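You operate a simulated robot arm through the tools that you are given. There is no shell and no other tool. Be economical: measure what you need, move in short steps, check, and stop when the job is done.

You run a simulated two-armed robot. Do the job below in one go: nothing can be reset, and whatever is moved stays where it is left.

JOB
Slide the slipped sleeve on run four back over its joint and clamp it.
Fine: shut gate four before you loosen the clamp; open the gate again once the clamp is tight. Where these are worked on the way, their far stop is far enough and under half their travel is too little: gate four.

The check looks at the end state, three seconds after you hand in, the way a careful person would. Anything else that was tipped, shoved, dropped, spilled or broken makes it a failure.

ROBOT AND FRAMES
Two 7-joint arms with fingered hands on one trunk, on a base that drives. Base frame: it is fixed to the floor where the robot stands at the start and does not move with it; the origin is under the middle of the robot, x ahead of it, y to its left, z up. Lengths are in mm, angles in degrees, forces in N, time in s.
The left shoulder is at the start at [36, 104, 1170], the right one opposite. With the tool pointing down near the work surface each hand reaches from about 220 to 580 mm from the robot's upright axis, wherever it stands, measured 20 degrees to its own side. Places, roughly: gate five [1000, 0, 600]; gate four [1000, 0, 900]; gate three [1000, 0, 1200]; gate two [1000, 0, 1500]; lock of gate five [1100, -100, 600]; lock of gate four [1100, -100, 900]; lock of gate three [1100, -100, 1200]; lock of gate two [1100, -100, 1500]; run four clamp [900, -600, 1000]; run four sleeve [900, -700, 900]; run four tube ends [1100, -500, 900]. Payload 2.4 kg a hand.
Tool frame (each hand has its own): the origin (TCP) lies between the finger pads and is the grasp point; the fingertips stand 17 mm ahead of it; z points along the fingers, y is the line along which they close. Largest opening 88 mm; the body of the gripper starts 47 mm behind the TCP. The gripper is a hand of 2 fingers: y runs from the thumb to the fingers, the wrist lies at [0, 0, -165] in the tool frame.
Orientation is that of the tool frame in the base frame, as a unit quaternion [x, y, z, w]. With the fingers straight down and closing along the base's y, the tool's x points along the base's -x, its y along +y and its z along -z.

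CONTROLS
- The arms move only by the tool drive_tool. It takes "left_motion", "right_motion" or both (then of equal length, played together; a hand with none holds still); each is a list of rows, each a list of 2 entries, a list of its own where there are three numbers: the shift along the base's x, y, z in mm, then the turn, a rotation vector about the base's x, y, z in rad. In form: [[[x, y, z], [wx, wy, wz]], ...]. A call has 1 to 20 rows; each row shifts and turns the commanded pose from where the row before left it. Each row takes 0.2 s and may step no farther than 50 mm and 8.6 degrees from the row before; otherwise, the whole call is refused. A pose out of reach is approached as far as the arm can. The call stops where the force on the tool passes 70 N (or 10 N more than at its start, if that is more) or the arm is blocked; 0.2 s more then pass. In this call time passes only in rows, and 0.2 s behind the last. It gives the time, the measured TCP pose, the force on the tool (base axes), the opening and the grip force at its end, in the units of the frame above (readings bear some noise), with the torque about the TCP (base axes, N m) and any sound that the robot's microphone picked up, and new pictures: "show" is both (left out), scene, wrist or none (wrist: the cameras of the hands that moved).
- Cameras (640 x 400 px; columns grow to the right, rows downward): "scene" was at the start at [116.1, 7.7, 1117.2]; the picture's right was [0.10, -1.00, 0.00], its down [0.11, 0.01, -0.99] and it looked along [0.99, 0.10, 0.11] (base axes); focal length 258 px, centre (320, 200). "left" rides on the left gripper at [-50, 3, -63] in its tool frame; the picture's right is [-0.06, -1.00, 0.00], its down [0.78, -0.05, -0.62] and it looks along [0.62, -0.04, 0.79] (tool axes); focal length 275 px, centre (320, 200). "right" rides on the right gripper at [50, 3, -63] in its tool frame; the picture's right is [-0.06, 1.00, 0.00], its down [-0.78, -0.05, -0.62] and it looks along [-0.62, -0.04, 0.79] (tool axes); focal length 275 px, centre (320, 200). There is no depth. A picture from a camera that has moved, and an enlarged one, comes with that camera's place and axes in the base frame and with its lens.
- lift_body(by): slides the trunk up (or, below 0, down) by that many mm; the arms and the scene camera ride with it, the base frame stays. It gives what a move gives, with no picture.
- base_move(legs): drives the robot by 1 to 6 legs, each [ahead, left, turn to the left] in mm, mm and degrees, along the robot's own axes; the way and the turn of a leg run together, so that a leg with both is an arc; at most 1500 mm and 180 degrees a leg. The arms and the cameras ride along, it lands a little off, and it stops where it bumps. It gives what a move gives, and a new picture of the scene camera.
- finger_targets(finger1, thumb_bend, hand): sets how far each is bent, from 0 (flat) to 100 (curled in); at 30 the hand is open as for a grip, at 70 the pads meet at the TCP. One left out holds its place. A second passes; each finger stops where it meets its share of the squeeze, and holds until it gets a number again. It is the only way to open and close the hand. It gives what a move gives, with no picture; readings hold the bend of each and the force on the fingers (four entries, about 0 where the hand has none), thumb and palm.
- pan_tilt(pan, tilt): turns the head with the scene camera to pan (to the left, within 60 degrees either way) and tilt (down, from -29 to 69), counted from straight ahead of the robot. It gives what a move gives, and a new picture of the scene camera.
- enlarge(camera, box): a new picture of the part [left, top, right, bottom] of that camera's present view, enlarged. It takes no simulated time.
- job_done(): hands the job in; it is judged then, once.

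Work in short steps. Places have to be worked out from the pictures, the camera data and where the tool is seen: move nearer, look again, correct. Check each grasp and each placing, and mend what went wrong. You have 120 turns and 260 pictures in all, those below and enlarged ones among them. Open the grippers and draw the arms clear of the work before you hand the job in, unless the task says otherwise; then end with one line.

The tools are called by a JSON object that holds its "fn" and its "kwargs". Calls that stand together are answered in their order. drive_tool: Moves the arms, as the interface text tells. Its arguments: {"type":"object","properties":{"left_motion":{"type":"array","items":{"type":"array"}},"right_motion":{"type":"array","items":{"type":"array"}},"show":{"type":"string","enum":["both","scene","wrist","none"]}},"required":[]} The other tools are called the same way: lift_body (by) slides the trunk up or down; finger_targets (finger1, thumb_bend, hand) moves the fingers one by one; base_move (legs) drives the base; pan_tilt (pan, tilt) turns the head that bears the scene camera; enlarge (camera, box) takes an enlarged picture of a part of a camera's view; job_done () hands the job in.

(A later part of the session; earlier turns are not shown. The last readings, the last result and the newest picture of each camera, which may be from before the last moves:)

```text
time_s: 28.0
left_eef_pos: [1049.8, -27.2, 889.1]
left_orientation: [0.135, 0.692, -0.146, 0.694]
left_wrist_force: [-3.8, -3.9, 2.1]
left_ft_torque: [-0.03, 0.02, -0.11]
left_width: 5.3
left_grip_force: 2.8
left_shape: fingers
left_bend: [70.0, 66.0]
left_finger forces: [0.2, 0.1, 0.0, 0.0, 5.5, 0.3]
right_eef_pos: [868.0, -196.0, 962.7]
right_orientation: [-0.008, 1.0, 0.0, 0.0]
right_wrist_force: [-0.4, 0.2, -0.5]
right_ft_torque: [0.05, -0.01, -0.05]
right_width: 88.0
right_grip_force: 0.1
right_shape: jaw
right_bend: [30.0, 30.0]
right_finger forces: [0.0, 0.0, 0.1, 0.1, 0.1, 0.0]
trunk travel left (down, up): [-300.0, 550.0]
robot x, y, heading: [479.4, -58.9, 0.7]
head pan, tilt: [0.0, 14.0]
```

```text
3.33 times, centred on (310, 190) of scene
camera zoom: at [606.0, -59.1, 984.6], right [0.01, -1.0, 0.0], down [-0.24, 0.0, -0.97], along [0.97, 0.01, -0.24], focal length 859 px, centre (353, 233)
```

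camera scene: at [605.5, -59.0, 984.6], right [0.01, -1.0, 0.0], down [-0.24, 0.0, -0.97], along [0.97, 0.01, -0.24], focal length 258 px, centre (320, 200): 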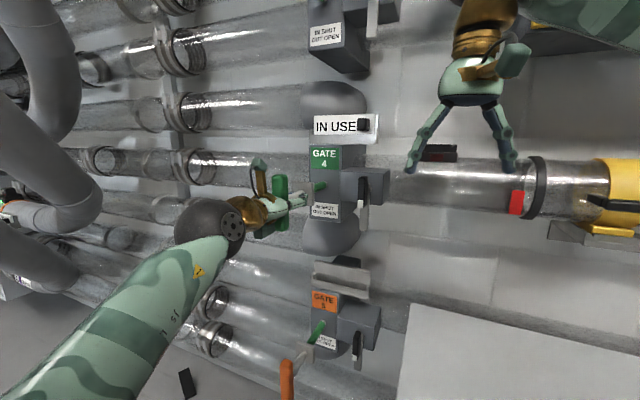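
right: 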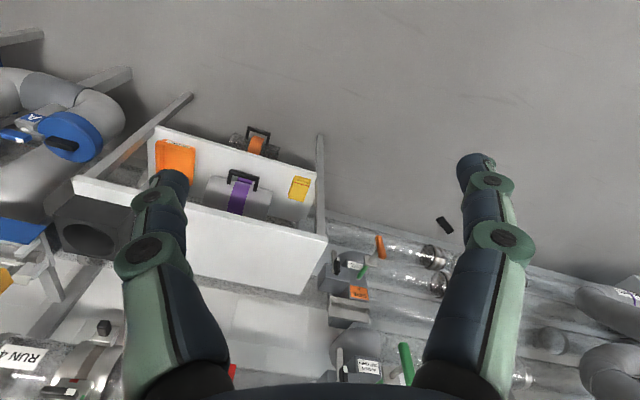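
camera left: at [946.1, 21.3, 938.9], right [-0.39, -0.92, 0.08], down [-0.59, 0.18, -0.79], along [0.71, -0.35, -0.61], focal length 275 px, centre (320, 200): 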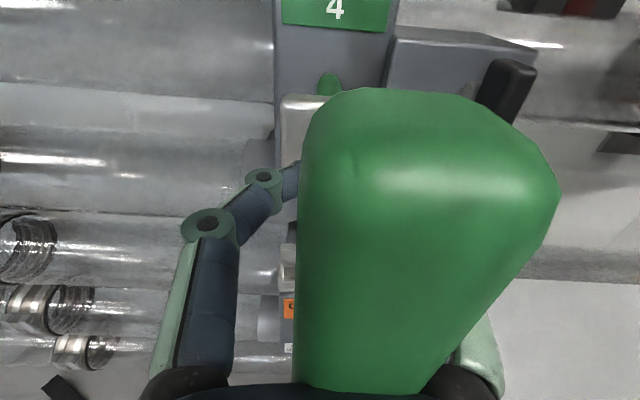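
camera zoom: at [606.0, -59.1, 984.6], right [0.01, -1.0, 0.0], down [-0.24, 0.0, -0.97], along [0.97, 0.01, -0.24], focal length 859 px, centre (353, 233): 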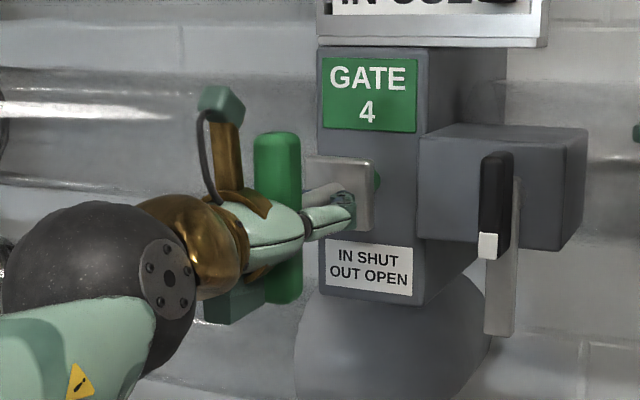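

It moves smoothly; a little green rod is still visible. I'll push on to the stop.

{"fn": "drive_tool", "kwargs": {"left_motion": [[[5, -2.1, 0], [0, 0, 0]], [[5, -2.1, 0], [0, 0, 0]], [[5, -2.1, 0], [0, 0, 0]], [[5, -2.1, 0], [0, 0, 0]], [[5, -2.1, 0], [0, 0, 0]], [[5, -2.1, 0], [0, 0, 0]]], "show": "none"}}

{"fn": "enlarge", "kwargs": {"camera": "scene", "box": [230, 130, 390, 250]}}

```text
time_s: 29.4
left_eef_pos: [1082.1, -42.6, 889.8]
left_orientation: [0.134, 0.692, -0.146, 0.694]
left_wrist_force: [-0.9, -4.7, 0.8]
left_ft_torque: [0.03, 0.0, -0.07]
left_width: 5.5
left_grip_force: 2.1
left_shape: fingers
left_bend: [69.0, 66.0]
left_finger forces: [0.2, 0.0, 0.0, 0.0, 4.9, 0.0]
right_eef_pos: [869.1, -196.9, 962.2]
right_orientation: [-0.007, 1.0, 0.0, 0.0]
right_wrist_force: [-0.2, 1.0, -0.9]
right_ft_torque: [-0.01, -0.02, 0.03]
right_width: 87.7
right_grip_force: 0.1
right_shape: jaw
right_bend: [30.0, 30.0]
right_finger forces: [0.0, 0.0, 0.0, 0.0, 0.1, 0.0]
trunk travel left (down, up): [-300.0, 550.0]
robot x, y, heading: [481.6, -60.4, 0.5]
head pan, tilt: [0.0, 14.0]
```

```text
3.33 times, centred on (310, 190) of scene
camera zoom: at [606.4, -59.2, 984.5], right [0.01, -1.0, 0.0], down [-0.24, 0.0, -0.97], along [0.97, 0.01, -0.24], focal length 859 px, centre (353, 233)
```

zoom: 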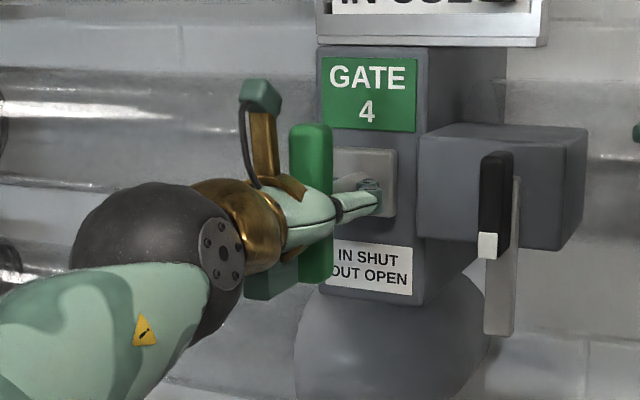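

The plate looks close to flush; I'll nudge on to feel the stop.

{"fn": "drive_tool", "kwargs": {"left_motion": [[[5, -2.1, 0], [0, 0, 0]], [[5, -2.1, 0], [0, 0, 0]], [[5, -2.1, 0], [0, 0, 0]]], "show": "none"}}

{"fn": "enlarge", "kwargs": {"camera": "scene", "box": [270, 150, 370, 225]}}

```text
time_s: 30.1
left_eef_pos: [1087.5, -44.6, 888.6]
left_orientation: [0.134, 0.694, -0.146, 0.693]
left_wrist_force: [-50.3, 10.5, 4.7]
left_ft_torque: [0.04, 0.22, -0.04]
left_width: 5.3
left_grip_force: 26.2
left_shape: fingers
left_bend: [70.0, 66.0]
left_finger forces: [0.1, 0.1, 0.1, 0.0, 6.4, 46.8]
right_eef_pos: [862.3, -192.4, 964.6]
right_orientation: [-0.008, 1.0, -0.001, 0.003]
right_wrist_force: [-0.5, -0.2, -0.5]
right_ft_torque: [0.0, -0.03, 0.06]
right_width: 87.9
right_grip_force: 0.1
right_shape: jaw
right_bend: [30.0, 30.0]
right_finger forces: [0.0, 0.0, 0.0, 0.0, 0.1, 0.0]
trunk travel left (down, up): [-300.0, 550.0]
robot x, y, heading: [478.0, -59.7, 1.0]
head pan, tilt: [0.0, 14.0]
stopped in row 3 (left hand): the force on the tool passed its limit (the readings are from after the stop); the commanded pose is now the measured one
```

```text
5.33 times, centred on (320, 188) of scene
camera zoom: at [599.7, -57.0, 985.4], right [0.02, -1.0, 0.0], down [-0.24, 0.0, -0.97], along [0.97, 0.02, -0.24], focal length 1375 px, centre (320, 267)
```

zoom: 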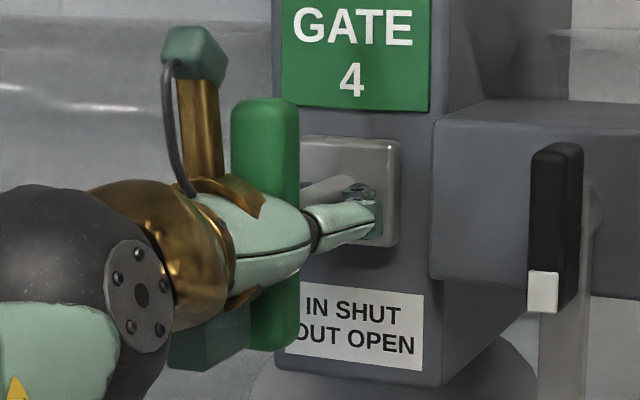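

The stop is reached (palm force ~47 N): gate four is shut. I'll open the fingers and back away.

{"fn": "finger_targets", "kwargs": {"hand": "left", "finger1": 30, "thumb_bend": 30}}

{"fn": "drive_tool", "kwargs": {"left_motion": [[[-37, 15.5, 0], [0, 0, 0]], [[-37, 15.5, 0], [0, 0, 0]], [[-37, 15.5, 0], [0, 0, 0]], [[-37, 15.5, 0], [0, 0, 0]], [[-37, 15.5, 0], [0, 0, 0]], [[-37, 15.5, 0], [0, 0, 0]]], "show": "scene"}}

{"fn": "enlarge", "kwargs": {"camera": "scene", "box": [250, 130, 410, 250]}}

```text
time_s: 31.1
left_eef_pos: [1088.9, -43.3, 889.6]
left_orientation: [0.134, 0.694, -0.145, 0.693]
left_wrist_force: [-60.8, 15.1, 0.8]
left_ft_torque: [0.05, 0.07, 0.45]
left_width: 83.5
left_grip_force: 31.7
left_shape: fingers
left_bend: [30.0, 30.0]
left_finger forces: [0.0, 0.0, 0.1, 0.1, 0.1, 63.6]
right_eef_pos: [861.0, -192.8, 965.5]
right_orientation: [-0.008, 1.0, -0.001, 0.004]
right_wrist_force: [-0.7, 1.1, -0.9]
right_ft_torque: [-0.03, 0.0, 0.0]
right_width: 88.0
right_grip_force: 0.0
right_shape: jaw
right_bend: [30.0, 30.0]
right_finger forces: [0.0, 0.0, 0.1, 0.0, 0.1, 0.1]
trunk travel left (down, up): [-300.0, 550.0]
robot x, y, heading: [478.6, -58.3, 0.9]
head pan, tilt: [0.0, 14.0]
```

```text
time_s: 32.5
left_eef_pos: [869.8, 40.7, 885.1]
left_orientation: [0.134, 0.695, -0.146, 0.691]
left_wrist_force: [-0.8, 0.2, 0.3]
left_ft_torque: [-0.02, 0.0, 0.02]
left_width: 83.4
left_grip_force: 0.2
left_shape: fingers
left_bend: [30.0, 30.0]
left_finger forces: [0.0, 0.0, 0.0, 0.1, 0.0, 0.0]
right_eef_pos: [868.4, -194.4, 962.5]
right_orientation: [-0.007, 1.0, 0.0, 0.0]
right_wrist_force: [0.3, -0.3, -0.4]
right_ft_torque: [-0.01, 0.0, 0.03]
right_width: 88.0
right_grip_force: 0.1
right_shape: jaw
right_bend: [30.0, 30.0]
right_finger forces: [0.0, 0.0, 0.1, 0.0, 0.1, 0.0]
trunk travel left (down, up): [-300.0, 550.0]
robot x, y, heading: [476.2, -59.5, 0.9]
head pan, tilt: [0.0, 14.0]
camera scene: at [605.4, -58.3, 984.5], right [0.01, -1.0, 0.0], down [-0.24, 0.0, -0.97], along [0.97, 0.01, -0.24], focal length 258 px, centre (320, 200)
```

scene: 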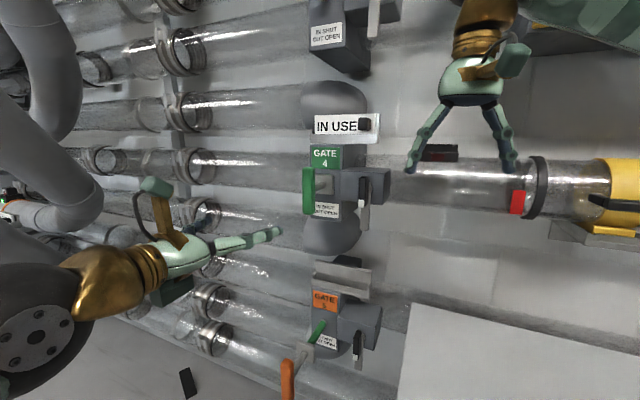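

```text
3.33 times, centred on (330, 190) of scene
camera zoom: at [605.4, -58.3, 984.5], right [0.01, -1.0, 0.0], down [-0.24, 0.0, -0.97], along [0.97, 0.01, -0.24], focal length 859 px, centre (287, 233)
```

zoom: 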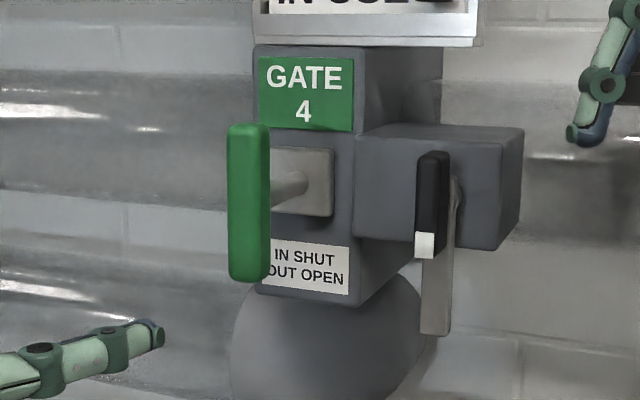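

Gate four is shut. Now I'll back off and drive right to face run four's sleeve and clamp.

{"fn": "base_move", "kwargs": {"legs": [[-130, 0, 0], [0, -520, -0.7]]}}

{"fn": "enlarge", "kwargs": {"camera": "scene", "box": [230, 100, 470, 250]}}

```text
time_s: 36.5
left_eef_pos: [746.4, -481.3, 884.9]
left_orientation: [0.133, 0.696, -0.145, 0.691]
left_wrist_force: [-0.6, 0.0, -0.4]
left_ft_torque: [0.0, 0.0, 0.0]
left_width: 83.7
left_grip_force: 0.0
left_shape: fingers
left_bend: [30.0, 30.0]
left_finger forces: [0.0, 0.0, 0.0, 0.1, 0.1, 0.0]
right_eef_pos: [745.5, -717.3, 962.5]
right_orientation: [-0.01, 1.0, 0.0, 0.0]
right_wrist_force: [-0.3, -0.2, -0.5]
right_ft_torque: [0.02, 0.02, 0.01]
right_width: 87.8
right_grip_force: 0.0
right_shape: jaw
right_bend: [30.0, 30.0]
right_finger forces: [0.0, 0.0, 0.1, 0.0, 0.1, 0.0]
trunk travel left (down, up): [-300.0, 550.0]
robot x, y, heading: [352.8, -579.3, 1.0]
head pan, tilt: [0.0, 14.0]
camera scene: at [482.9, -581.7, 984.5], right [0.02, -1.0, 0.0], down [-0.24, 0.0, -0.97], along [0.97, 0.02, -0.24], focal length 258 px, centre (320, 200)
```

scene: 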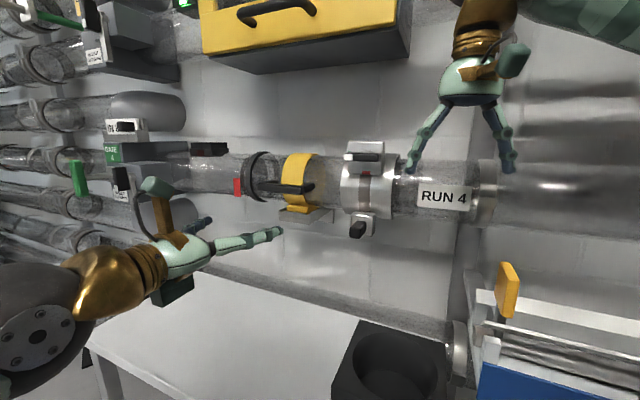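

```text
2.67 times, centred on (350, 175) of scene
camera zoom: at [482.9, -581.7, 984.5], right [0.02, -1.0, 0.0], down [-0.24, 0.0, -0.97], along [0.97, 0.02, -0.24], focal length 687 px, centre (240, 267)
```

zoom: 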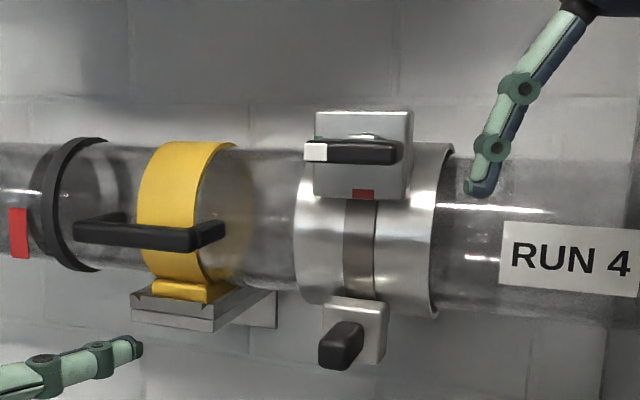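

I'll look with the right wrist camera, and zoom in on the tube between the black ring and sleeve to find the joint.

{"fn": "enlarge", "kwargs": {"camera": "right", "box": [0, 0, 640, 400]}}

{"fn": "enlarge", "kwargs": {"camera": "scene", "box": [220, 130, 320, 230]}}

{"fn": "enlarge", "kwargs": {"camera": "scene", "box": [310, 120, 420, 250]}}

```text
1.00 times, centred on (320, 200) of right (not enlarged: the box is as wide or as high as the picture)
camera zoom: at [695.3, -715.3, 1026.2], right [0.04, 1.0, 0.0], down [0.78, -0.03, 0.62], along [0.62, -0.03, -0.79], focal length 275 px, centre (320, 200)
```

zoom: 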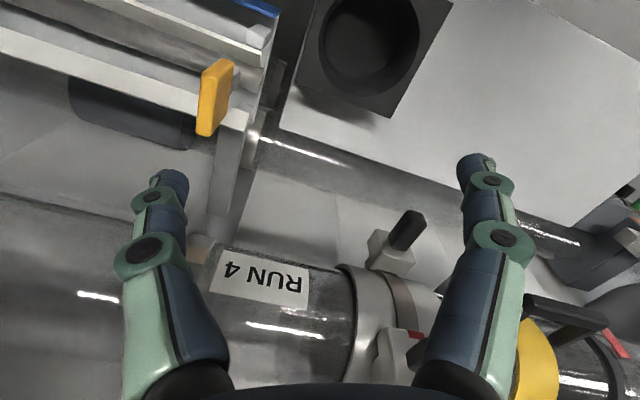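

```text
4.00 times, centred on (270, 180) of scene
camera zoom: at [482.9, -581.7, 984.5], right [0.02, -1.0, 0.0], down [-0.24, 0.0, -0.97], along [0.97, 0.02, -0.24], focal length 1031 px, centre (520, 280)
```

zoom: 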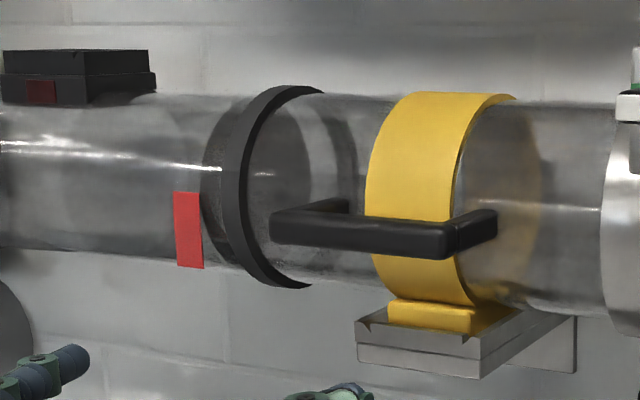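

```text
3.08 times, centred on (365, 185) of scene
camera zoom: at [482.9, -581.7, 984.5], right [0.02, -1.0, 0.0], down [-0.24, 0.0, -0.97], along [0.97, 0.02, -0.24], focal length 793 px, centre (182, 246)
```

zoom: 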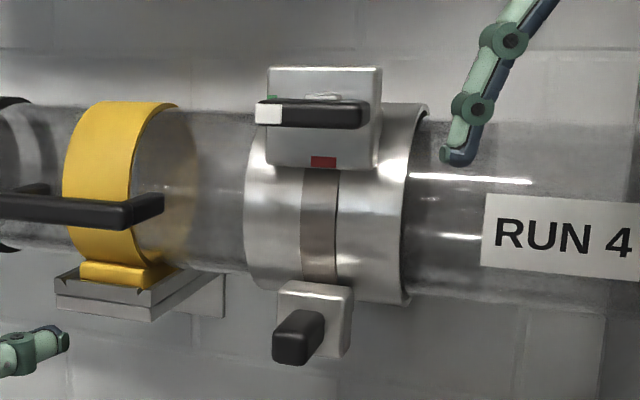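

The yellow item and the silver sleeve need disentangling, so I'll bring the left hand's camera up for a close look at the span between them.

{"fn": "drive_tool", "kwargs": {"left_motion": [[[5, -20, 30], [0, 0, 0.133]], [[5, -20, 30], [0, 0, 0.133]], [[5, -20, 30], [0, 0, 0.133]], [[5, -10, 20], [0, 0, 0]]], "show": "wrist"}}

{"fn": "enlarge", "kwargs": {"camera": "left", "box": [120, 0, 520, 200]}}

```text
time_s: 37.1
left_eef_pos: [754.3, -474.8, 907.6]
left_orientation: [0.146, 0.704, 0.012, 0.695]
left_wrist_force: [0.1, -0.3, -0.2]
left_ft_torque: [0.0, -0.02, -0.02]
left_width: 83.9
left_grip_force: 0.1
left_shape: fingers
left_bend: [30.0, 30.0]
left_finger forces: [0.0, 0.0, 0.0, 0.0, 0.0, 0.0]
left hand out of reach, approached as far as the arm can: row 2, 3
right_eef_pos: [744.9, -718.1, 962.7]
right_orientation: [-0.009, 1.0, 0.0, 0.0]
right_wrist_force: [0.1, 0.2, -0.2]
right_ft_torque: [0.01, -0.02, -0.02]
right_width: 88.1
right_grip_force: 0.1
right_shape: jaw
right_bend: [30.0, 30.0]
right_finger forces: [0.1, 0.0, 0.0, 0.1, 0.1, 0.1]
trunk travel left (down, up): [-300.0, 550.0]
robot x, y, heading: [356.5, -581.9, 0.9]
head pan, tilt: [0.0, 14.0]
stopped in row 3 (left hand): the arm was blocked; the commanded pose is now the measured one
camera left: at [690.1, -470.2, 958.2], right [-0.19, -0.97, -0.16], down [-0.61, 0.24, -0.75], along [0.77, -0.04, -0.64], focal length 275 px, centre (320, 200)
```

left: 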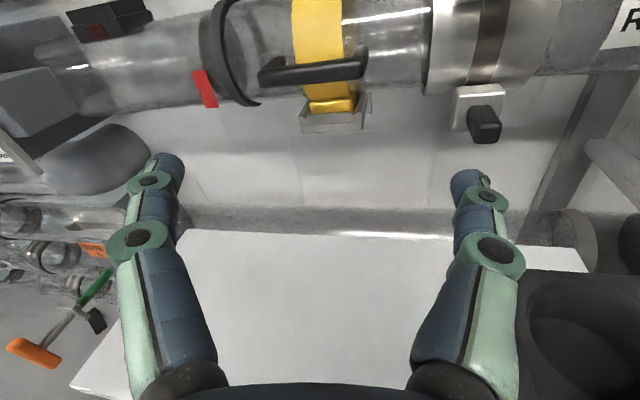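

```text
1.60 times, centred on (320, 100) of left
camera zoom: at [690.1, -470.2, 958.2], right [-0.19, -0.97, -0.16], down [-0.61, 0.24, -0.75], along [0.77, -0.04, -0.64], focal length 440 px, centre (320, 360)
```

zoom: 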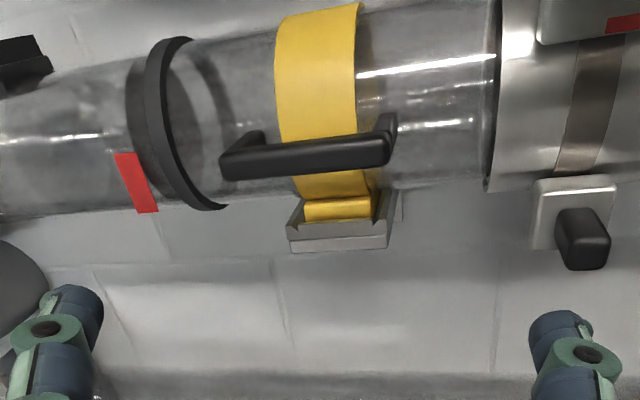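

I still can't tell which piece is the sleeve, so I'll look up at run two, which may show an intact joint for comparison.

{"fn": "pan_tilt", "kwargs": {"pan": -10, "tilt": -25}}

{"fn": "pan_tilt", "kwargs": {"pan": -8, "tilt": 20}}

```text
time_s: 38.1
left_eef_pos: [753.9, -475.1, 906.5]
left_orientation: [0.145, 0.704, 0.013, 0.695]
left_wrist_force: [0.0, 0.6, 0.5]
left_ft_torque: [0.0, 0.03, 0.02]
left_width: 83.4
left_grip_force: 0.0
left_shape: fingers
left_bend: [30.0, 30.0]
left_finger forces: [0.0, 0.0, 0.0, 0.0, 0.1, 0.1]
right_eef_pos: [745.6, -717.1, 961.9]
right_orientation: [-0.01, 1.0, 0.0, -0.001]
right_wrist_force: [0.5, -0.4, -0.2]
right_ft_torque: [-0.01, 0.03, 0.01]
right_width: 88.0
right_grip_force: 0.1
right_shape: jaw
right_bend: [30.0, 30.0]
right_finger forces: [0.0, 0.1, 0.1, 0.1, 0.0, 0.1]
trunk travel left (down, up): [-300.0, 550.0]
robot x, y, heading: [354.6, -582.9, 1.1]
head pan, tilt: [-10.0, -25.0]
camera scene: at [459.8, -594.3, 1042.6], right [-0.16, -0.99, 0.0], down [0.42, -0.07, -0.91], along [0.9, -0.14, 0.42], focal length 258 px, centre (320, 200)
```

scene: 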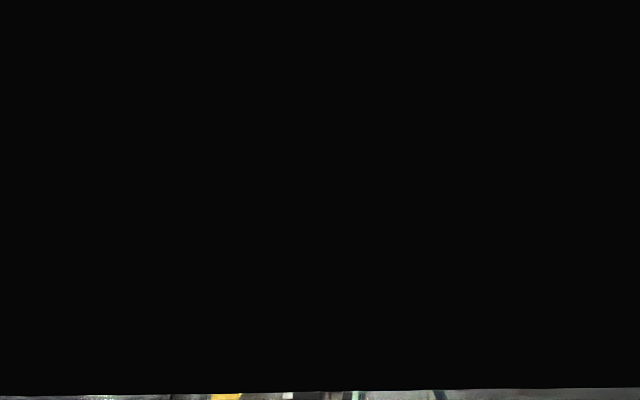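

```text
time_s: 39.3
left_eef_pos: [753.9, -473.7, 907.0]
left_orientation: [0.147, 0.704, 0.012, 0.695]
left_wrist_force: [-0.2, -0.9, -0.4]
left_ft_torque: [-0.01, 0.0, -0.01]
left_width: 83.8
left_grip_force: 0.0
left_shape: fingers
left_bend: [30.0, 30.0]
left_finger forces: [0.0, 0.0, 0.0, 0.1, 0.1, 0.0]
right_eef_pos: [746.2, -716.9, 961.5]
right_orientation: [-0.01, 1.0, 0.0, 0.0]
right_wrist_force: [0.3, 0.1, 0.3]
right_ft_torque: [0.04, -0.04, 0.0]
right_width: 87.9
right_grip_force: 0.0
right_shape: jaw
right_bend: [30.0, 30.0]
right_finger forces: [0.0, 0.0, 0.0, 0.0, 0.0, 0.0]
trunk travel left (down, up): [-300.0, 550.0]
robot x, y, heading: [358.1, -583.0, 1.1]
head pan, tilt: [-8.0, 20.0]
camera scene: at [482.0, -594.6, 974.8], right [-0.12, -0.99, 0.0], down [-0.34, 0.04, -0.94], along [0.93, -0.11, -0.34], focal length 258 px, centre (320, 200)
```

scene: 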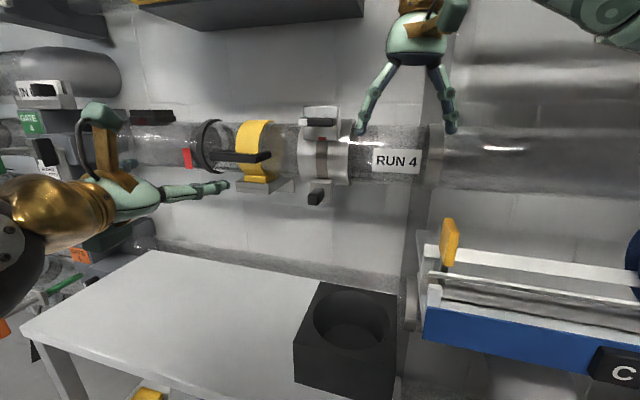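

I'll drive 100 ahead (hands stay well short of the pipe at x≈1040) and look again from closer.

{"fn": "base_move", "kwargs": {"legs": [[100, 0, -1]]}}

{"fn": "enlarge", "kwargs": {"camera": "left", "box": [120, 0, 520, 200]}}

{"fn": "enlarge", "kwargs": {"camera": "right", "box": [0, 0, 640, 400]}}

```text
time_s: 40.6
left_eef_pos: [827.4, -487.5, 906.4]
left_orientation: [0.167, 0.699, -0.008, 0.695]
left_wrist_force: [0.0, 0.4, -0.3]
left_ft_torque: [0.02, -0.01, -0.01]
left_width: 83.7
left_grip_force: 0.0
left_shape: fingers
left_bend: [30.0, 30.0]
left_finger forces: [0.0, 0.1, 0.0, 0.0, 0.0, 0.1]
right_eef_pos: [806.1, -727.7, 963.0]
right_orientation: [0.022, 1.0, 0.0, -0.001]
right_wrist_force: [0.1, 0.7, 0.0]
right_ft_torque: [0.0, -0.03, -0.02]
right_width: 87.8
right_grip_force: 0.1
right_shape: jaw
right_bend: [30.0, 30.0]
right_finger forces: [0.1, 0.1, 0.0, 0.0, 0.1, 0.1]
trunk travel left (down, up): [-300.0, 550.0]
robot x, y, heading: [427.8, -572.9, -2.5]
head pan, tilt: [-8.0, 20.0]
stopped in leg 1: the robot was blocked; the commanded pose is now the measured one
camera scene: at [550.1, -589.7, 974.7], right [-0.18, -0.98, 0.0], down [-0.34, 0.06, -0.94], along [0.92, -0.17, -0.34], focal length 258 px, centre (320, 200)
```

scene: 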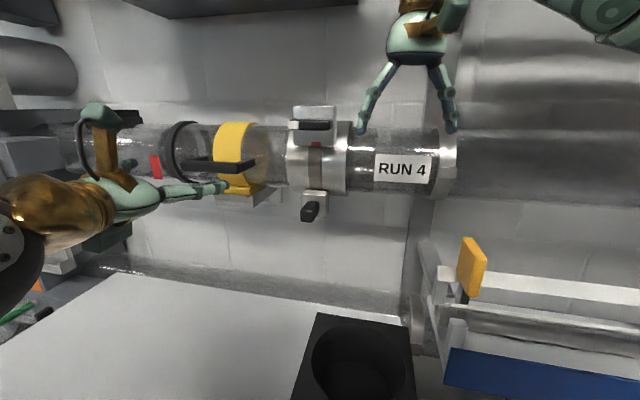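

```text
1.60 times, centred on (320, 100) of left
camera zoom: at [765.5, -477.9, 958.1], right [-0.25, -0.96, -0.16], down [-0.59, 0.28, -0.75], along [0.77, -0.09, -0.64], focal length 440 px, centre (320, 360)
```

zoom: 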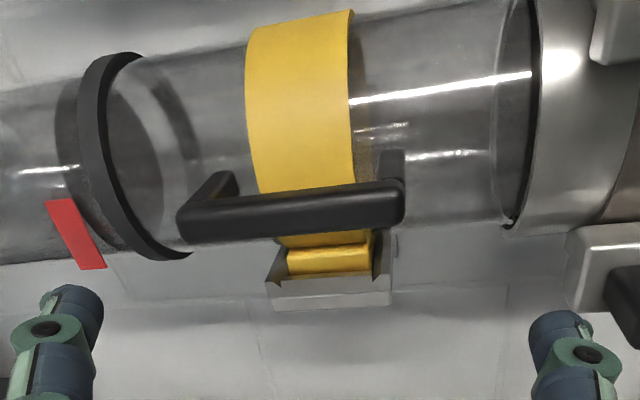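

```text
1.00 times, centred on (320, 200) of right (not enlarged: the box is as wide or as high as the picture)
camera zoom: at [755.5, -723.4, 1026.1], right [0.11, 0.99, 0.0], down [0.78, -0.08, 0.62], along [0.61, -0.07, -0.79], focal length 275 px, centre (320, 200)
```

zoom: 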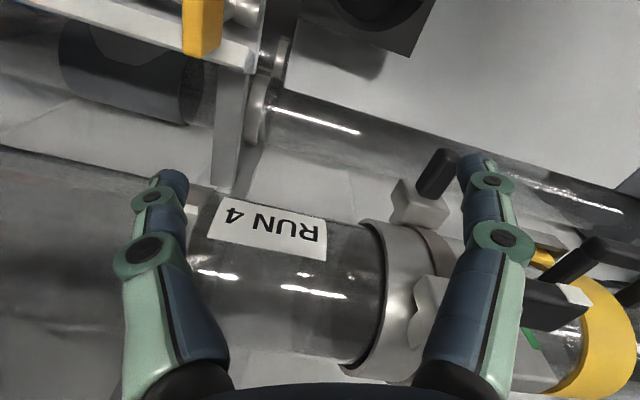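

The base bumped (likely the table) at x≈428, so I'll back off a little and square up. The view shows the yellow section's right end stopping just before the silver sleeve, so the sleeve must come left over that end. I'll then turn the right hand forward.

{"fn": "base_move", "kwargs": {"legs": [[-15, 0, 2.5]]}}

{"fn": "drive_tool", "kwargs": {"right_motion": [[[14, -6, -1], [0, 0, 0]], [[14, -6, -1], [0, 0, 0]], [[10, -6, -1], [0, -0.1428, 0]], [[10, -6, -1], [0, -0.1428, 0]], [[10, -6, -1], [0, -0.1428, 0]], [[10, -6, -1], [0, -0.1428, 0]], [[10, -6, -1], [0, -0.1428, 0]], [[10, -6, -1], [0, -0.1428, 0]], [[10, -6, -1], [0, -0.1428, 0]], [[10, -6, -1], [0, -0.1428, 0]], [[10, -6, -1], [0, -0.1428, 0]], [[10, 0, -1], [0, -0.1428, 0]], [[5, 0, -1], [0, -0.1428, 0]]], "show": "both"}}

```text
time_s: 41.4
left_eef_pos: [809.5, -467.9, 906.7]
left_orientation: [0.154, 0.702, 0.006, 0.695]
left_wrist_force: [-0.1, 0.8, 0.5]
left_ft_torque: [-0.01, -0.01, -0.01]
left_width: 83.7
left_grip_force: 0.0
left_shape: fingers
left_bend: [30.0, 30.0]
left_finger forces: [0.0, 0.1, 0.1, 0.0, 0.1, 0.0]
right_eef_pos: [797.3, -712.0, 960.6]
right_orientation: [0.0, 1.0, 0.001, 0.0]
right_wrist_force: [-0.2, -0.7, 0.7]
right_ft_torque: [-0.01, -0.01, 0.02]
right_width: 87.7
right_grip_force: 0.0
right_shape: jaw
right_bend: [30.0, 30.0]
right_finger forces: [0.1, 0.0, 0.1, 0.0, 0.0, 0.0]
trunk travel left (down, up): [-300.0, 550.0]
robot x, y, heading: [414.0, -570.2, -0.1]
head pan, tilt: [-8.0, 20.0]
camera scene: at [535.7, -583.9, 974.7], right [-0.14, -0.99, 0.0], down [-0.34, 0.05, -0.94], along [0.93, -0.13, -0.34], focal length 258 px, centre (320, 200)
```

scene: 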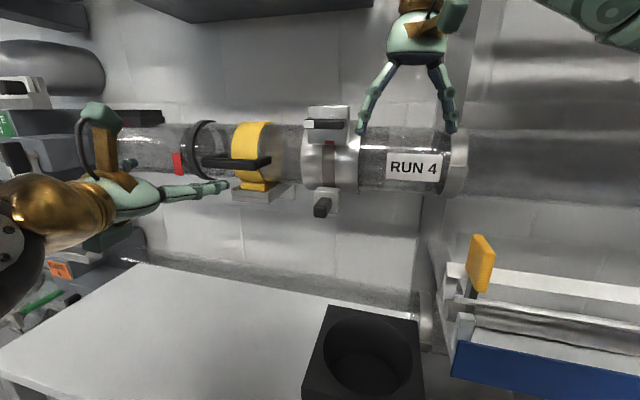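

```text
time_s: 42.9
left_eef_pos: [803.1, -467.4, 908.3]
left_orientation: [0.153, 0.7, 0.006, 0.697]
left_wrist_force: [1.2, 0.1, -0.2]
left_ft_torque: [-0.01, 0.04, -0.03]
left_width: 83.8
left_grip_force: 0.0
left_shape: fingers
left_bend: [30.0, 30.0]
left_finger forces: [0.0, 0.1, 0.1, 0.1, 0.0, 0.0]
right_eef_pos: [856.0, -742.4, 953.2]
right_orientation: [-0.003, 0.957, 0.003, 0.291]
right_wrist_force: [-45.3, 14.6, 6.4]
right_ft_torque: [-0.24, 0.43, -2.22]
right_width: 86.9
right_grip_force: 0.1
right_shape: jaw
right_bend: [30.0, 32.0]
right_finger forces: [0.1, 0.0, 0.0, 0.1, 47.2, 0.0]
trunk travel left (down, up): [-300.0, 550.0]
robot x, y, heading: [410.3, -569.5, -0.3]
head pan, tilt: [-8.0, 20.0]
stopped in row 7 (right hand): the force on the tool passed its limit (the readings are from after the stop); the commanded pose is now the measured one
camera scene: at [529.0, -581.7, 975.6], right [-0.14, -0.99, 0.0], down [-0.33, 0.05, -0.94], along [0.93, -0.13, -0.34], focal length 258 px, centre (320, 200)
camera right: at [778.7, -740.9, 978.3], right [0.04, 1.0, 0.04], down [0.31, -0.05, 0.95], along [0.95, -0.03, -0.31], focal length 275 px, centre (320, 200)
```

scene: 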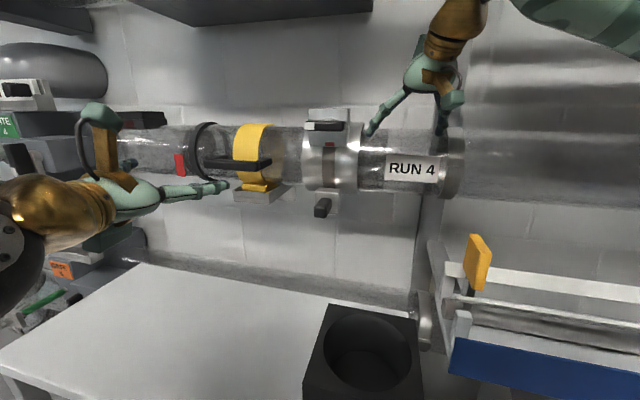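
right: 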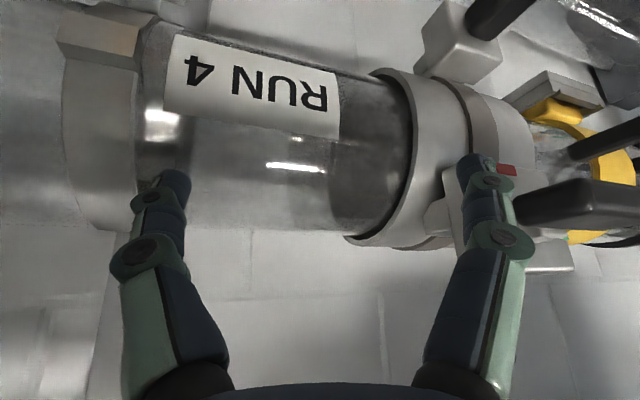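

The thumb touched the right-hand collar: the pipe runs diagonally, square to the gate axis (matching the "places"), so its near face is closer on the right. I'll retract the hand, back off and turn the robot -23° to face the wall squarely.

{"fn": "drive_tool", "kwargs": {"right_motion": [[[-25, 0, 0], [0, 0, 0]], [[-30, 0, 0], [0, 0.1428, 0]]], "show": "none"}}

{"fn": "base_move", "kwargs": {"legs": [[-110, 0, 0], [0, 215, 0], [0, 0, -22.7], [60, 20, 0]]}}

{"fn": "pan_tilt", "kwargs": {"pan": -5, "tilt": 12}}

```text
time_s: 43.5
left_eef_pos: [810.3, -469.1, 907.0]
left_orientation: [0.154, 0.702, 0.005, 0.695]
left_wrist_force: [1.1, -0.9, -0.1]
left_ft_torque: [-0.04, 0.02, -0.02]
left_width: 83.9
left_grip_force: 0.1
left_shape: fingers
left_bend: [30.0, 30.0]
left_finger forces: [0.0, 0.0, 0.1, 0.0, 0.0, 0.1]
right_eef_pos: [808.5, -747.7, 950.7]
right_orientation: [-0.001, 0.975, 0.002, 0.222]
right_wrist_force: [0.1, 0.2, 0.1]
right_ft_torque: [0.03, -0.02, -0.02]
right_width: 88.0
right_grip_force: 0.0
right_shape: jaw
right_bend: [30.0, 30.0]
right_finger forces: [0.1, 0.0, 0.1, 0.0, 0.0, 0.1]
trunk travel left (down, up): [-300.0, 550.0]
robot x, y, heading: [409.0, -570.7, -0.1]
head pan, tilt: [-8.0, 20.0]
```

```text
time_s: 47.7
left_eef_pos: [773.9, -417.1, 907.4]
left_orientation: [0.281, 0.661, -0.124, 0.684]
left_wrist_force: [-0.1, -0.4, 0.0]
left_ft_torque: [0.0, -0.03, -0.01]
left_width: 83.8
left_grip_force: 0.1
left_shape: fingers
left_bend: [30.0, 30.0]
left_finger forces: [0.0, 0.0, 0.0, 0.0, 0.1, 0.0]
right_eef_pos: [673.2, -675.1, 948.8]
right_orientation: [0.182, 0.958, -0.04, 0.22]
right_wrist_force: [-0.2, -0.4, 0.3]
right_ft_torque: [-0.01, 0.01, -0.01]
right_width: 87.9
right_grip_force: 0.0
right_shape: jaw
right_bend: [30.0, 30.0]
right_finger forces: [0.1, 0.0, 0.1, 0.0, 0.0, 0.1]
trunk travel left (down, up): [-300.0, 550.0]
robot x, y, heading: [363.1, -362.1, -21.6]
head pan, tilt: [-8.0, 20.0]
camera scene: at [478.4, -423.3, 974.7], right [-0.5, -0.87, 0.0], down [-0.3, 0.17, -0.94], along [0.82, -0.47, -0.34], focal length 258 px, centre (320, 200)
```

scene: 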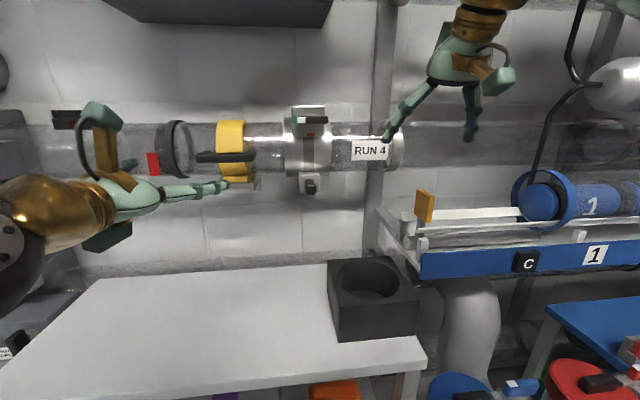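

```text
time_s: 48.4
left_eef_pos: [774.7, -417.3, 907.5]
left_orientation: [0.282, 0.661, -0.125, 0.684]
left_wrist_force: [0.3, 0.8, 0.2]
left_ft_torque: [-0.02, -0.04, 0.0]
left_width: 83.8
left_grip_force: 0.0
left_shape: fingers
left_bend: [30.0, 30.0]
left_finger forces: [0.0, 0.0, 0.0, 0.0, 0.1, 0.1]
right_eef_pos: [671.6, -674.3, 949.1]
right_orientation: [0.181, 0.958, -0.038, 0.22]
right_wrist_force: [0.0, -0.4, -0.1]
right_ft_torque: [-0.03, -0.01, 0.02]
right_width: 87.8
right_grip_force: 0.1
right_shape: jaw
right_bend: [30.0, 30.0]
right_finger forces: [0.0, 0.1, 0.0, 0.0, 0.0, 0.0]
trunk travel left (down, up): [-300.0, 550.0]
robot x, y, heading: [368.0, -367.1, -21.4]
head pan, tilt: [-5.0, 12.0]
camera scene: at [480.8, -419.1, 987.7], right [-0.45, -0.89, 0.0], down [-0.19, 0.09, -0.98], along [0.87, -0.44, -0.21], focal length 258 px, centre (320, 200)
```

scene: 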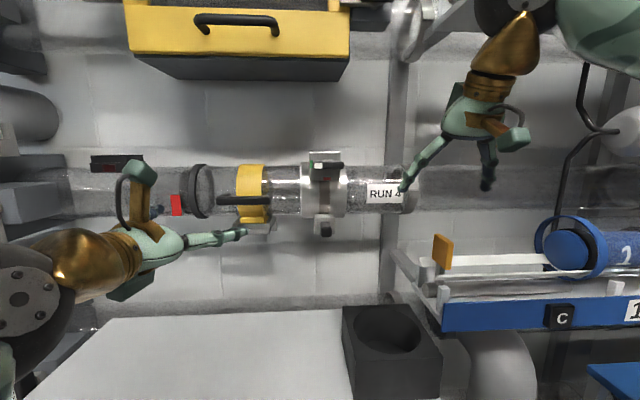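

Now I face the wall squarely; I'll zoom on the joint and clamp.

{"fn": "enlarge", "kwargs": {"camera": "scene", "box": [160, 140, 300, 250]}}

{"fn": "enlarge", "kwargs": {"camera": "scene", "box": [270, 140, 390, 250]}}

```text
3.64 times, centred on (230, 195) of scene
camera zoom: at [480.8, -419.1, 987.7], right [-0.45, -0.89, 0.0], down [-0.19, 0.09, -0.98], along [0.87, -0.44, -0.21], focal length 937 px, centre (647, 218)
```

zoom: 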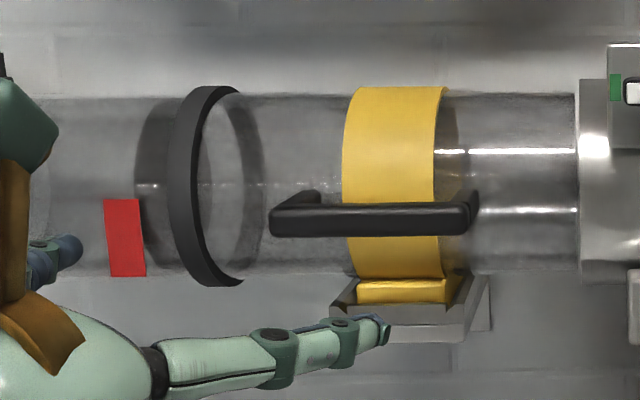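

```text
3.64 times, centred on (330, 195) of scene
camera zoom: at [480.8, -419.1, 987.7], right [-0.45, -0.89, 0.0], down [-0.19, 0.09, -0.98], along [0.87, -0.44, -0.21], focal length 937 px, centre (284, 218)
```

zoom: 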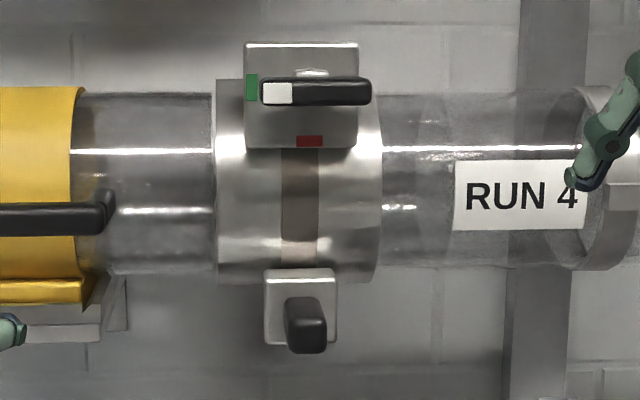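

The geometry is clear: lever bar (white tip at green = tight, red below = loose) centred near [896, -645, 951], sleeve body ~91 mm long, wall normal at about -25°. I'll bring the right hand up to point along that normal, off to the right of the lever.

{"fn": "drive_tool", "kwargs": {"right_motion": [[[25, -5, 0], [0, 0, 0]], [[25, -5, 0], [0, 0, 0]], [[25, -5, 0], [0, 0, -0.08]], [[8, -3, 0], [-0.059, -0.127, 0]], [[8, -3, 0], [-0.059, -0.127, 0]], [[8, -3, 0], [-0.059, -0.127, 0]], [[8, -3, 0], [-0.059, -0.127, 0]], [[5, 0, 0], [-0.059, -0.127, 0]], [[0, 0, 0], [-0.059, -0.127, 0]], [[0, 0, 0], [-0.059, -0.127, 0]], [[0, 0, 0], [-0.059, -0.127, 0]]], "show": "both"}}

```text
time_s: 50.8
left_eef_pos: [774.6, -416.1, 906.5]
left_orientation: [0.283, 0.661, -0.124, 0.684]
left_wrist_force: [0.5, 0.7, 0.7]
left_ft_torque: [0.01, 0.0, 0.02]
left_width: 83.6
left_grip_force: 0.0
left_shape: fingers
left_bend: [30.0, 30.0]
left_finger forces: [0.0, 0.0, 0.0, 0.0, 0.0, 0.0]
right_eef_pos: [783.8, -701.8, 949.4]
right_orientation: [0.16, 0.688, -0.147, 0.692]
right_wrist_force: [0.4, 0.4, -1.3]
right_ft_torque: [0.03, -0.03, -0.01]
right_width: 88.1
right_grip_force: 0.0
right_shape: jaw
right_bend: [30.0, 30.0]
right_finger forces: [0.0, 0.0, 0.0, 0.0, 0.0, 0.1]
trunk travel left (down, up): [-300.0, 550.0]
robot x, y, heading: [364.7, -362.2, -21.5]
head pan, tilt: [-5.0, 12.0]
camera scene: at [480.8, -419.0, 987.7], right [-0.45, -0.89, 0.0], down [-0.19, 0.09, -0.98], along [0.87, -0.44, -0.21], focal length 258 px, centre (320, 200)
camera right: at [727.7, -671.5, 900.5], right [0.42, 0.9, 0.08], down [-0.59, 0.21, 0.78], along [0.69, -0.38, 0.62], focal length 275 px, centre (320, 200)
```

scene: 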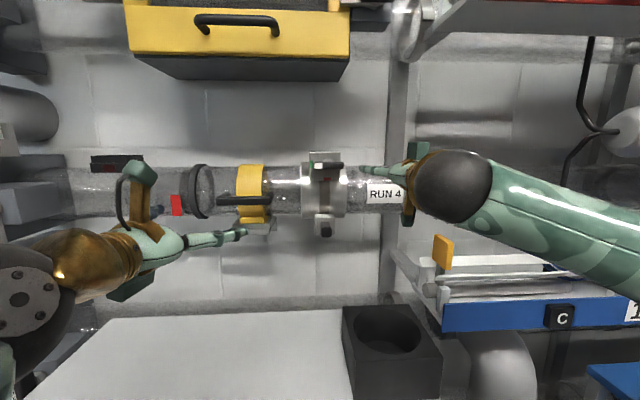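
right: 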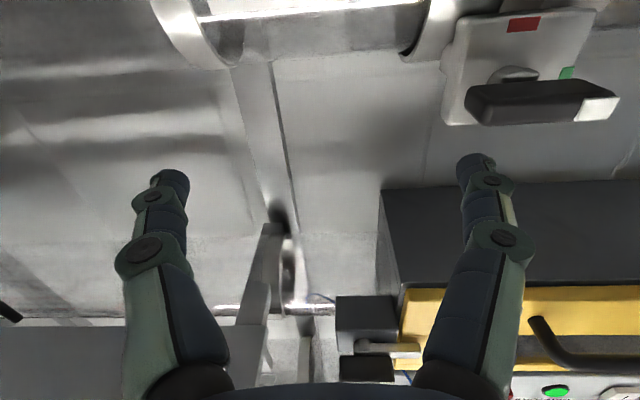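

Triangulating with both cameras puts the lever's centre at [884, -638, 952]. I'll slide the hand left in front of it and roll 90° so that the fingers close vertically on the bar.

{"fn": "drive_tool", "kwargs": {"right_motion": [[[2.5, 9, 0.3], [0.1294, -0.0604, 0]], [[2.5, 9, 0.3], [0.1294, -0.0604, 0]], [[2.5, 9, 0.3], [0.1294, -0.0604, 0]], [[2.5, 9, 0.3], [0.1294, -0.0604, 0]], [[2.5, 9, 0.3], [0.1294, -0.0604, 0]], [[2.5, 9, 0.3], [0.1294, -0.0604, 0]], [[2.5, 9, 0.3], [0.1294, -0.0604, 0]], [[2.5, 9, 0.3], [0.1294, -0.0604, 0]], [[2.5, 9, 0.3], [0.1294, -0.0604, 0]], [[2.5, 9, 0.3], [0.1294, -0.0604, 0]], [[2.5, 8, 0.3], [0.1294, -0.0604, 0]]], "show": "both"}}

```text
time_s: 53.2
left_eef_pos: [774.5, -415.6, 905.7]
left_orientation: [0.283, 0.661, -0.124, 0.684]
left_wrist_force: [-0.4, 0.5, 0.0]
left_ft_torque: [0.04, 0.0, 0.02]
left_width: 83.3
left_grip_force: 0.1
left_shape: fingers
left_bend: [30.0, 30.0]
left_finger forces: [0.1, 0.1, 0.0, 0.0, 0.1, 0.0]
right_eef_pos: [806.5, -627.7, 947.6]
right_orientation: [0.58, 0.396, 0.348, 0.621]
right_wrist_force: [0.1, 0.8, 0.3]
right_ft_torque: [0.01, 0.02, -0.03]
right_width: 88.0
right_grip_force: 0.0
right_shape: jaw
right_bend: [30.0, 30.0]
right_finger forces: [0.0, 0.0, 0.0, 0.0, 0.0, 0.0]
trunk travel left (down, up): [-300.0, 550.0]
robot x, y, heading: [365.4, -367.2, -21.9]
head pan, tilt: [-5.0, 12.0]
camera scene: at [480.8, -418.9, 987.7], right [-0.45, -0.89, 0.0], down [-0.19, 0.09, -0.98], along [0.87, -0.44, -0.21], focal length 258 px, centre (320, 200)
camera right: at [771.2, -555.2, 946.2], right [0.0, 0.03, 1.0], down [-0.9, -0.43, 0.01], along [0.43, -0.9, 0.03], focal length 275 px, centre (320, 200)
```

scene: 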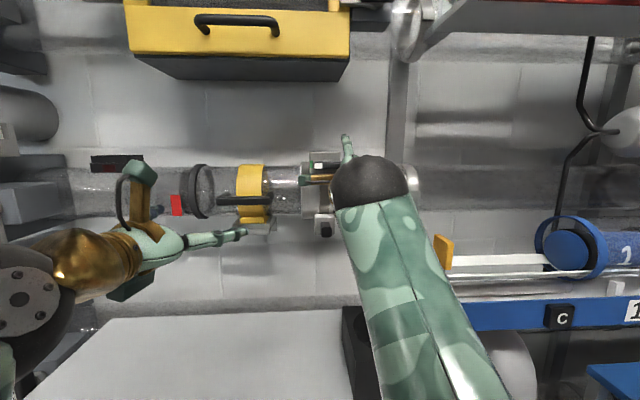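
right: 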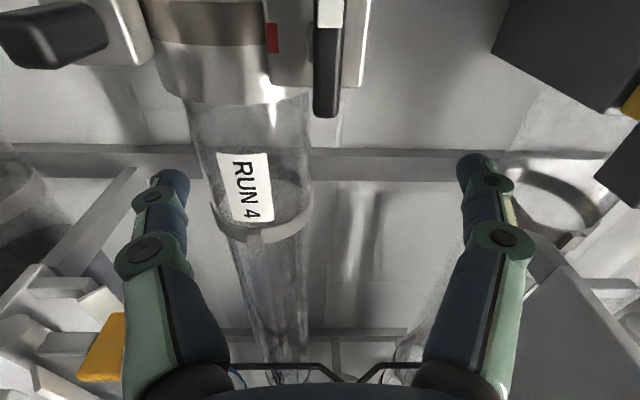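

The lever lies between the fingers; I need 24 mm left and 72 mm ahead. I'll move there in steps.

{"fn": "drive_tool", "kwargs": {"right_motion": [[[10, 22, 4], [0, 0, 0]], [[18, -8.5, 0], [0, 0, 0]], [[18, -8.5, 0], [0, 0, 0]], [[14.5, -6.5, 0], [0, 0, 0]]], "show": "wrist"}}

{"fn": "enlarge", "kwargs": {"camera": "scene", "box": [270, 120, 390, 250]}}

```text
time_s: 53.6
left_eef_pos: [774.5, -417.9, 907.1]
left_orientation: [0.284, 0.661, -0.125, 0.683]
left_wrist_force: [0.3, -0.1, -0.3]
left_ft_torque: [0.0, -0.02, 0.01]
left_width: 83.6
left_grip_force: 0.1
left_shape: fingers
left_bend: [30.0, 30.0]
left_finger forces: [0.0, 0.0, 0.1, 0.1, 0.1, 0.1]
right_eef_pos: [814.5, -620.1, 943.8]
right_orientation: [0.57, 0.406, 0.331, 0.633]
right_wrist_force: [0.3, 0.1, -0.2]
right_ft_torque: [0.01, 0.02, -0.01]
right_width: 87.8
right_grip_force: 0.1
right_shape: jaw
right_bend: [30.0, 30.0]
right_finger forces: [0.0, 0.1, 0.1, 0.1, 0.0, 0.1]
trunk travel left (down, up): [-300.0, 550.0]
robot x, y, heading: [365.0, -366.2, -21.8]
head pan, tilt: [-5.0, 12.0]
stopped in row 2 (right hand): the arm was blocked; the commanded pose is now the measured one
camera right: at [779.3, -547.4, 939.4], right [0.02, 0.08, 1.0], down [-0.91, -0.42, 0.05], along [0.42, -0.91, 0.06], focal length 275 px, centre (320, 200)
```

right: 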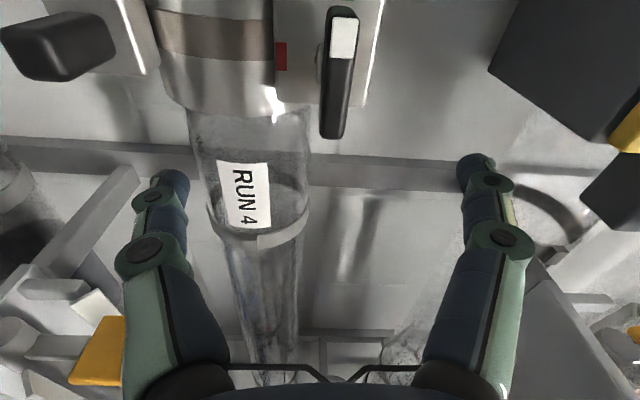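

```text
3.08 times, centred on (330, 185) of scene
camera zoom: at [480.7, -419.1, 987.7], right [-0.45, -0.89, 0.0], down [-0.19, 0.09, -0.98], along [0.87, -0.44, -0.21], focal length 793 px, centre (289, 246)
```

zoom: 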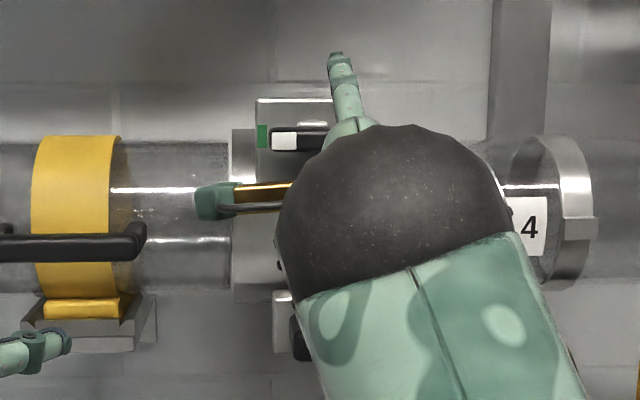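

The rolled wrist hits a joint limit short of the lever. I'll unroll to the natural pose and instead push the lever round with closed fingers.

{"fn": "drive_tool", "kwargs": {"right_motion": [[[-2.5, -7, 1], [-0.1294, 0.0604, 0]], [[-2.5, -7, 1], [-0.1294, 0.0604, 0]], [[-2.5, -7, 1], [-0.1294, 0.0604, 0]], [[-2.5, -7, 1], [-0.1294, 0.0604, 0]], [[-2.5, -7, 1], [-0.1294, 0.0604, 0]], [[-2.5, -7, 1], [-0.1294, 0.0604, 0]], [[-2.5, -7, 1], [-0.1294, 0.0604, 0]], [[-2.5, -7, 1], [-0.1294, 0.0604, 0]], [[-2.5, -7, 1], [-0.1294, 0.0604, 0]], [[-2.5, -7, 1], [-0.1294, 0.0604, 0]], [[-2.5, -7, 1], [-0.1294, 0.0604, 0]]], "show": "none"}}

{"fn": "finger_targets", "kwargs": {"hand": "right", "finger1": 70, "thumb_bend": 70}}

{"fn": "enlarge", "kwargs": {"camera": "right", "box": [0, 0, 640, 400]}}

```text
time_s: 56.0
left_eef_pos: [775.7, -416.4, 906.5]
left_orientation: [0.283, 0.661, -0.124, 0.684]
left_wrist_force: [0.3, 0.1, 1.2]
left_ft_torque: [-0.01, -0.01, 0.0]
left_width: 83.7
left_grip_force: 0.1
left_shape: fingers
left_bend: [30.0, 30.0]
left_finger forces: [0.0, 0.0, 0.1, 0.0, 0.1, 0.0]
right_eef_pos: [786.5, -696.1, 954.3]
right_orientation: [0.098, 0.689, -0.197, 0.691]
right_wrist_force: [-0.6, 0.1, -0.1]
right_ft_torque: [0.04, 0.04, 0.03]
right_width: 87.8
right_grip_force: 0.1
right_shape: jaw
right_bend: [30.0, 30.0]
right_finger forces: [0.0, 0.0, 0.0, 0.0, 0.0, 0.1]
trunk travel left (down, up): [-300.0, 550.0]
robot x, y, heading: [367.4, -365.1, -21.6]
head pan, tilt: [-5.0, 12.0]
```

```text
time_s: 57.0
left_eef_pos: [775.3, -416.7, 905.6]
left_orientation: [0.283, 0.661, -0.125, 0.684]
left_wrist_force: [-0.4, -0.6, 0.6]
left_ft_torque: [0.01, -0.01, -0.01]
left_width: 83.7
left_grip_force: 0.0
left_shape: fingers
left_bend: [30.0, 30.0]
left_finger forces: [0.1, 0.0, 0.1, 0.0, 0.0, 0.1]
right_eef_pos: [787.0, -694.7, 953.3]
right_orientation: [0.1, 0.689, -0.196, 0.691]
right_wrist_force: [-0.4, 0.3, 0.2]
right_ft_torque: [0.04, 0.04, 0.01]
right_width: 0.0
right_grip_force: 0.0
right_shape: fingers
right_bend: [70.0, 70.0]
right_finger forces: [0.0, 0.0, 0.0, 0.0, 0.0, 0.0]
trunk travel left (down, up): [-300.0, 550.0]
robot x, y, heading: [362.2, -366.8, -21.6]
head pan, tilt: [-5.0, 12.0]
```

```text
1.00 times, centred on (320, 200) of right (not enlarged: the box is as wide or as high as the picture)
camera zoom: at [727.6, -674.0, 903.4], right [0.41, 0.91, -0.07], down [-0.56, 0.31, 0.76], along [0.72, -0.27, 0.64], focal length 275 px, centre (320, 200)
```

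zoom: 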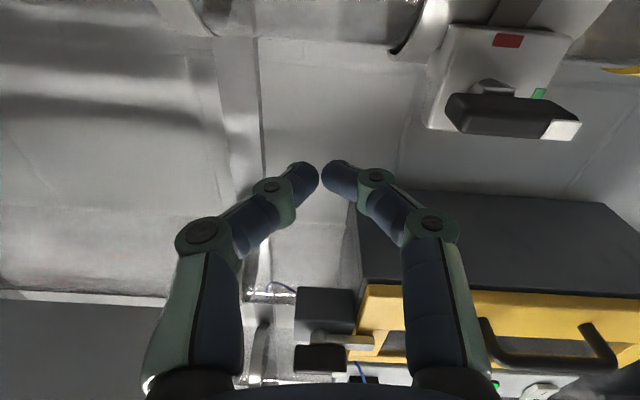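

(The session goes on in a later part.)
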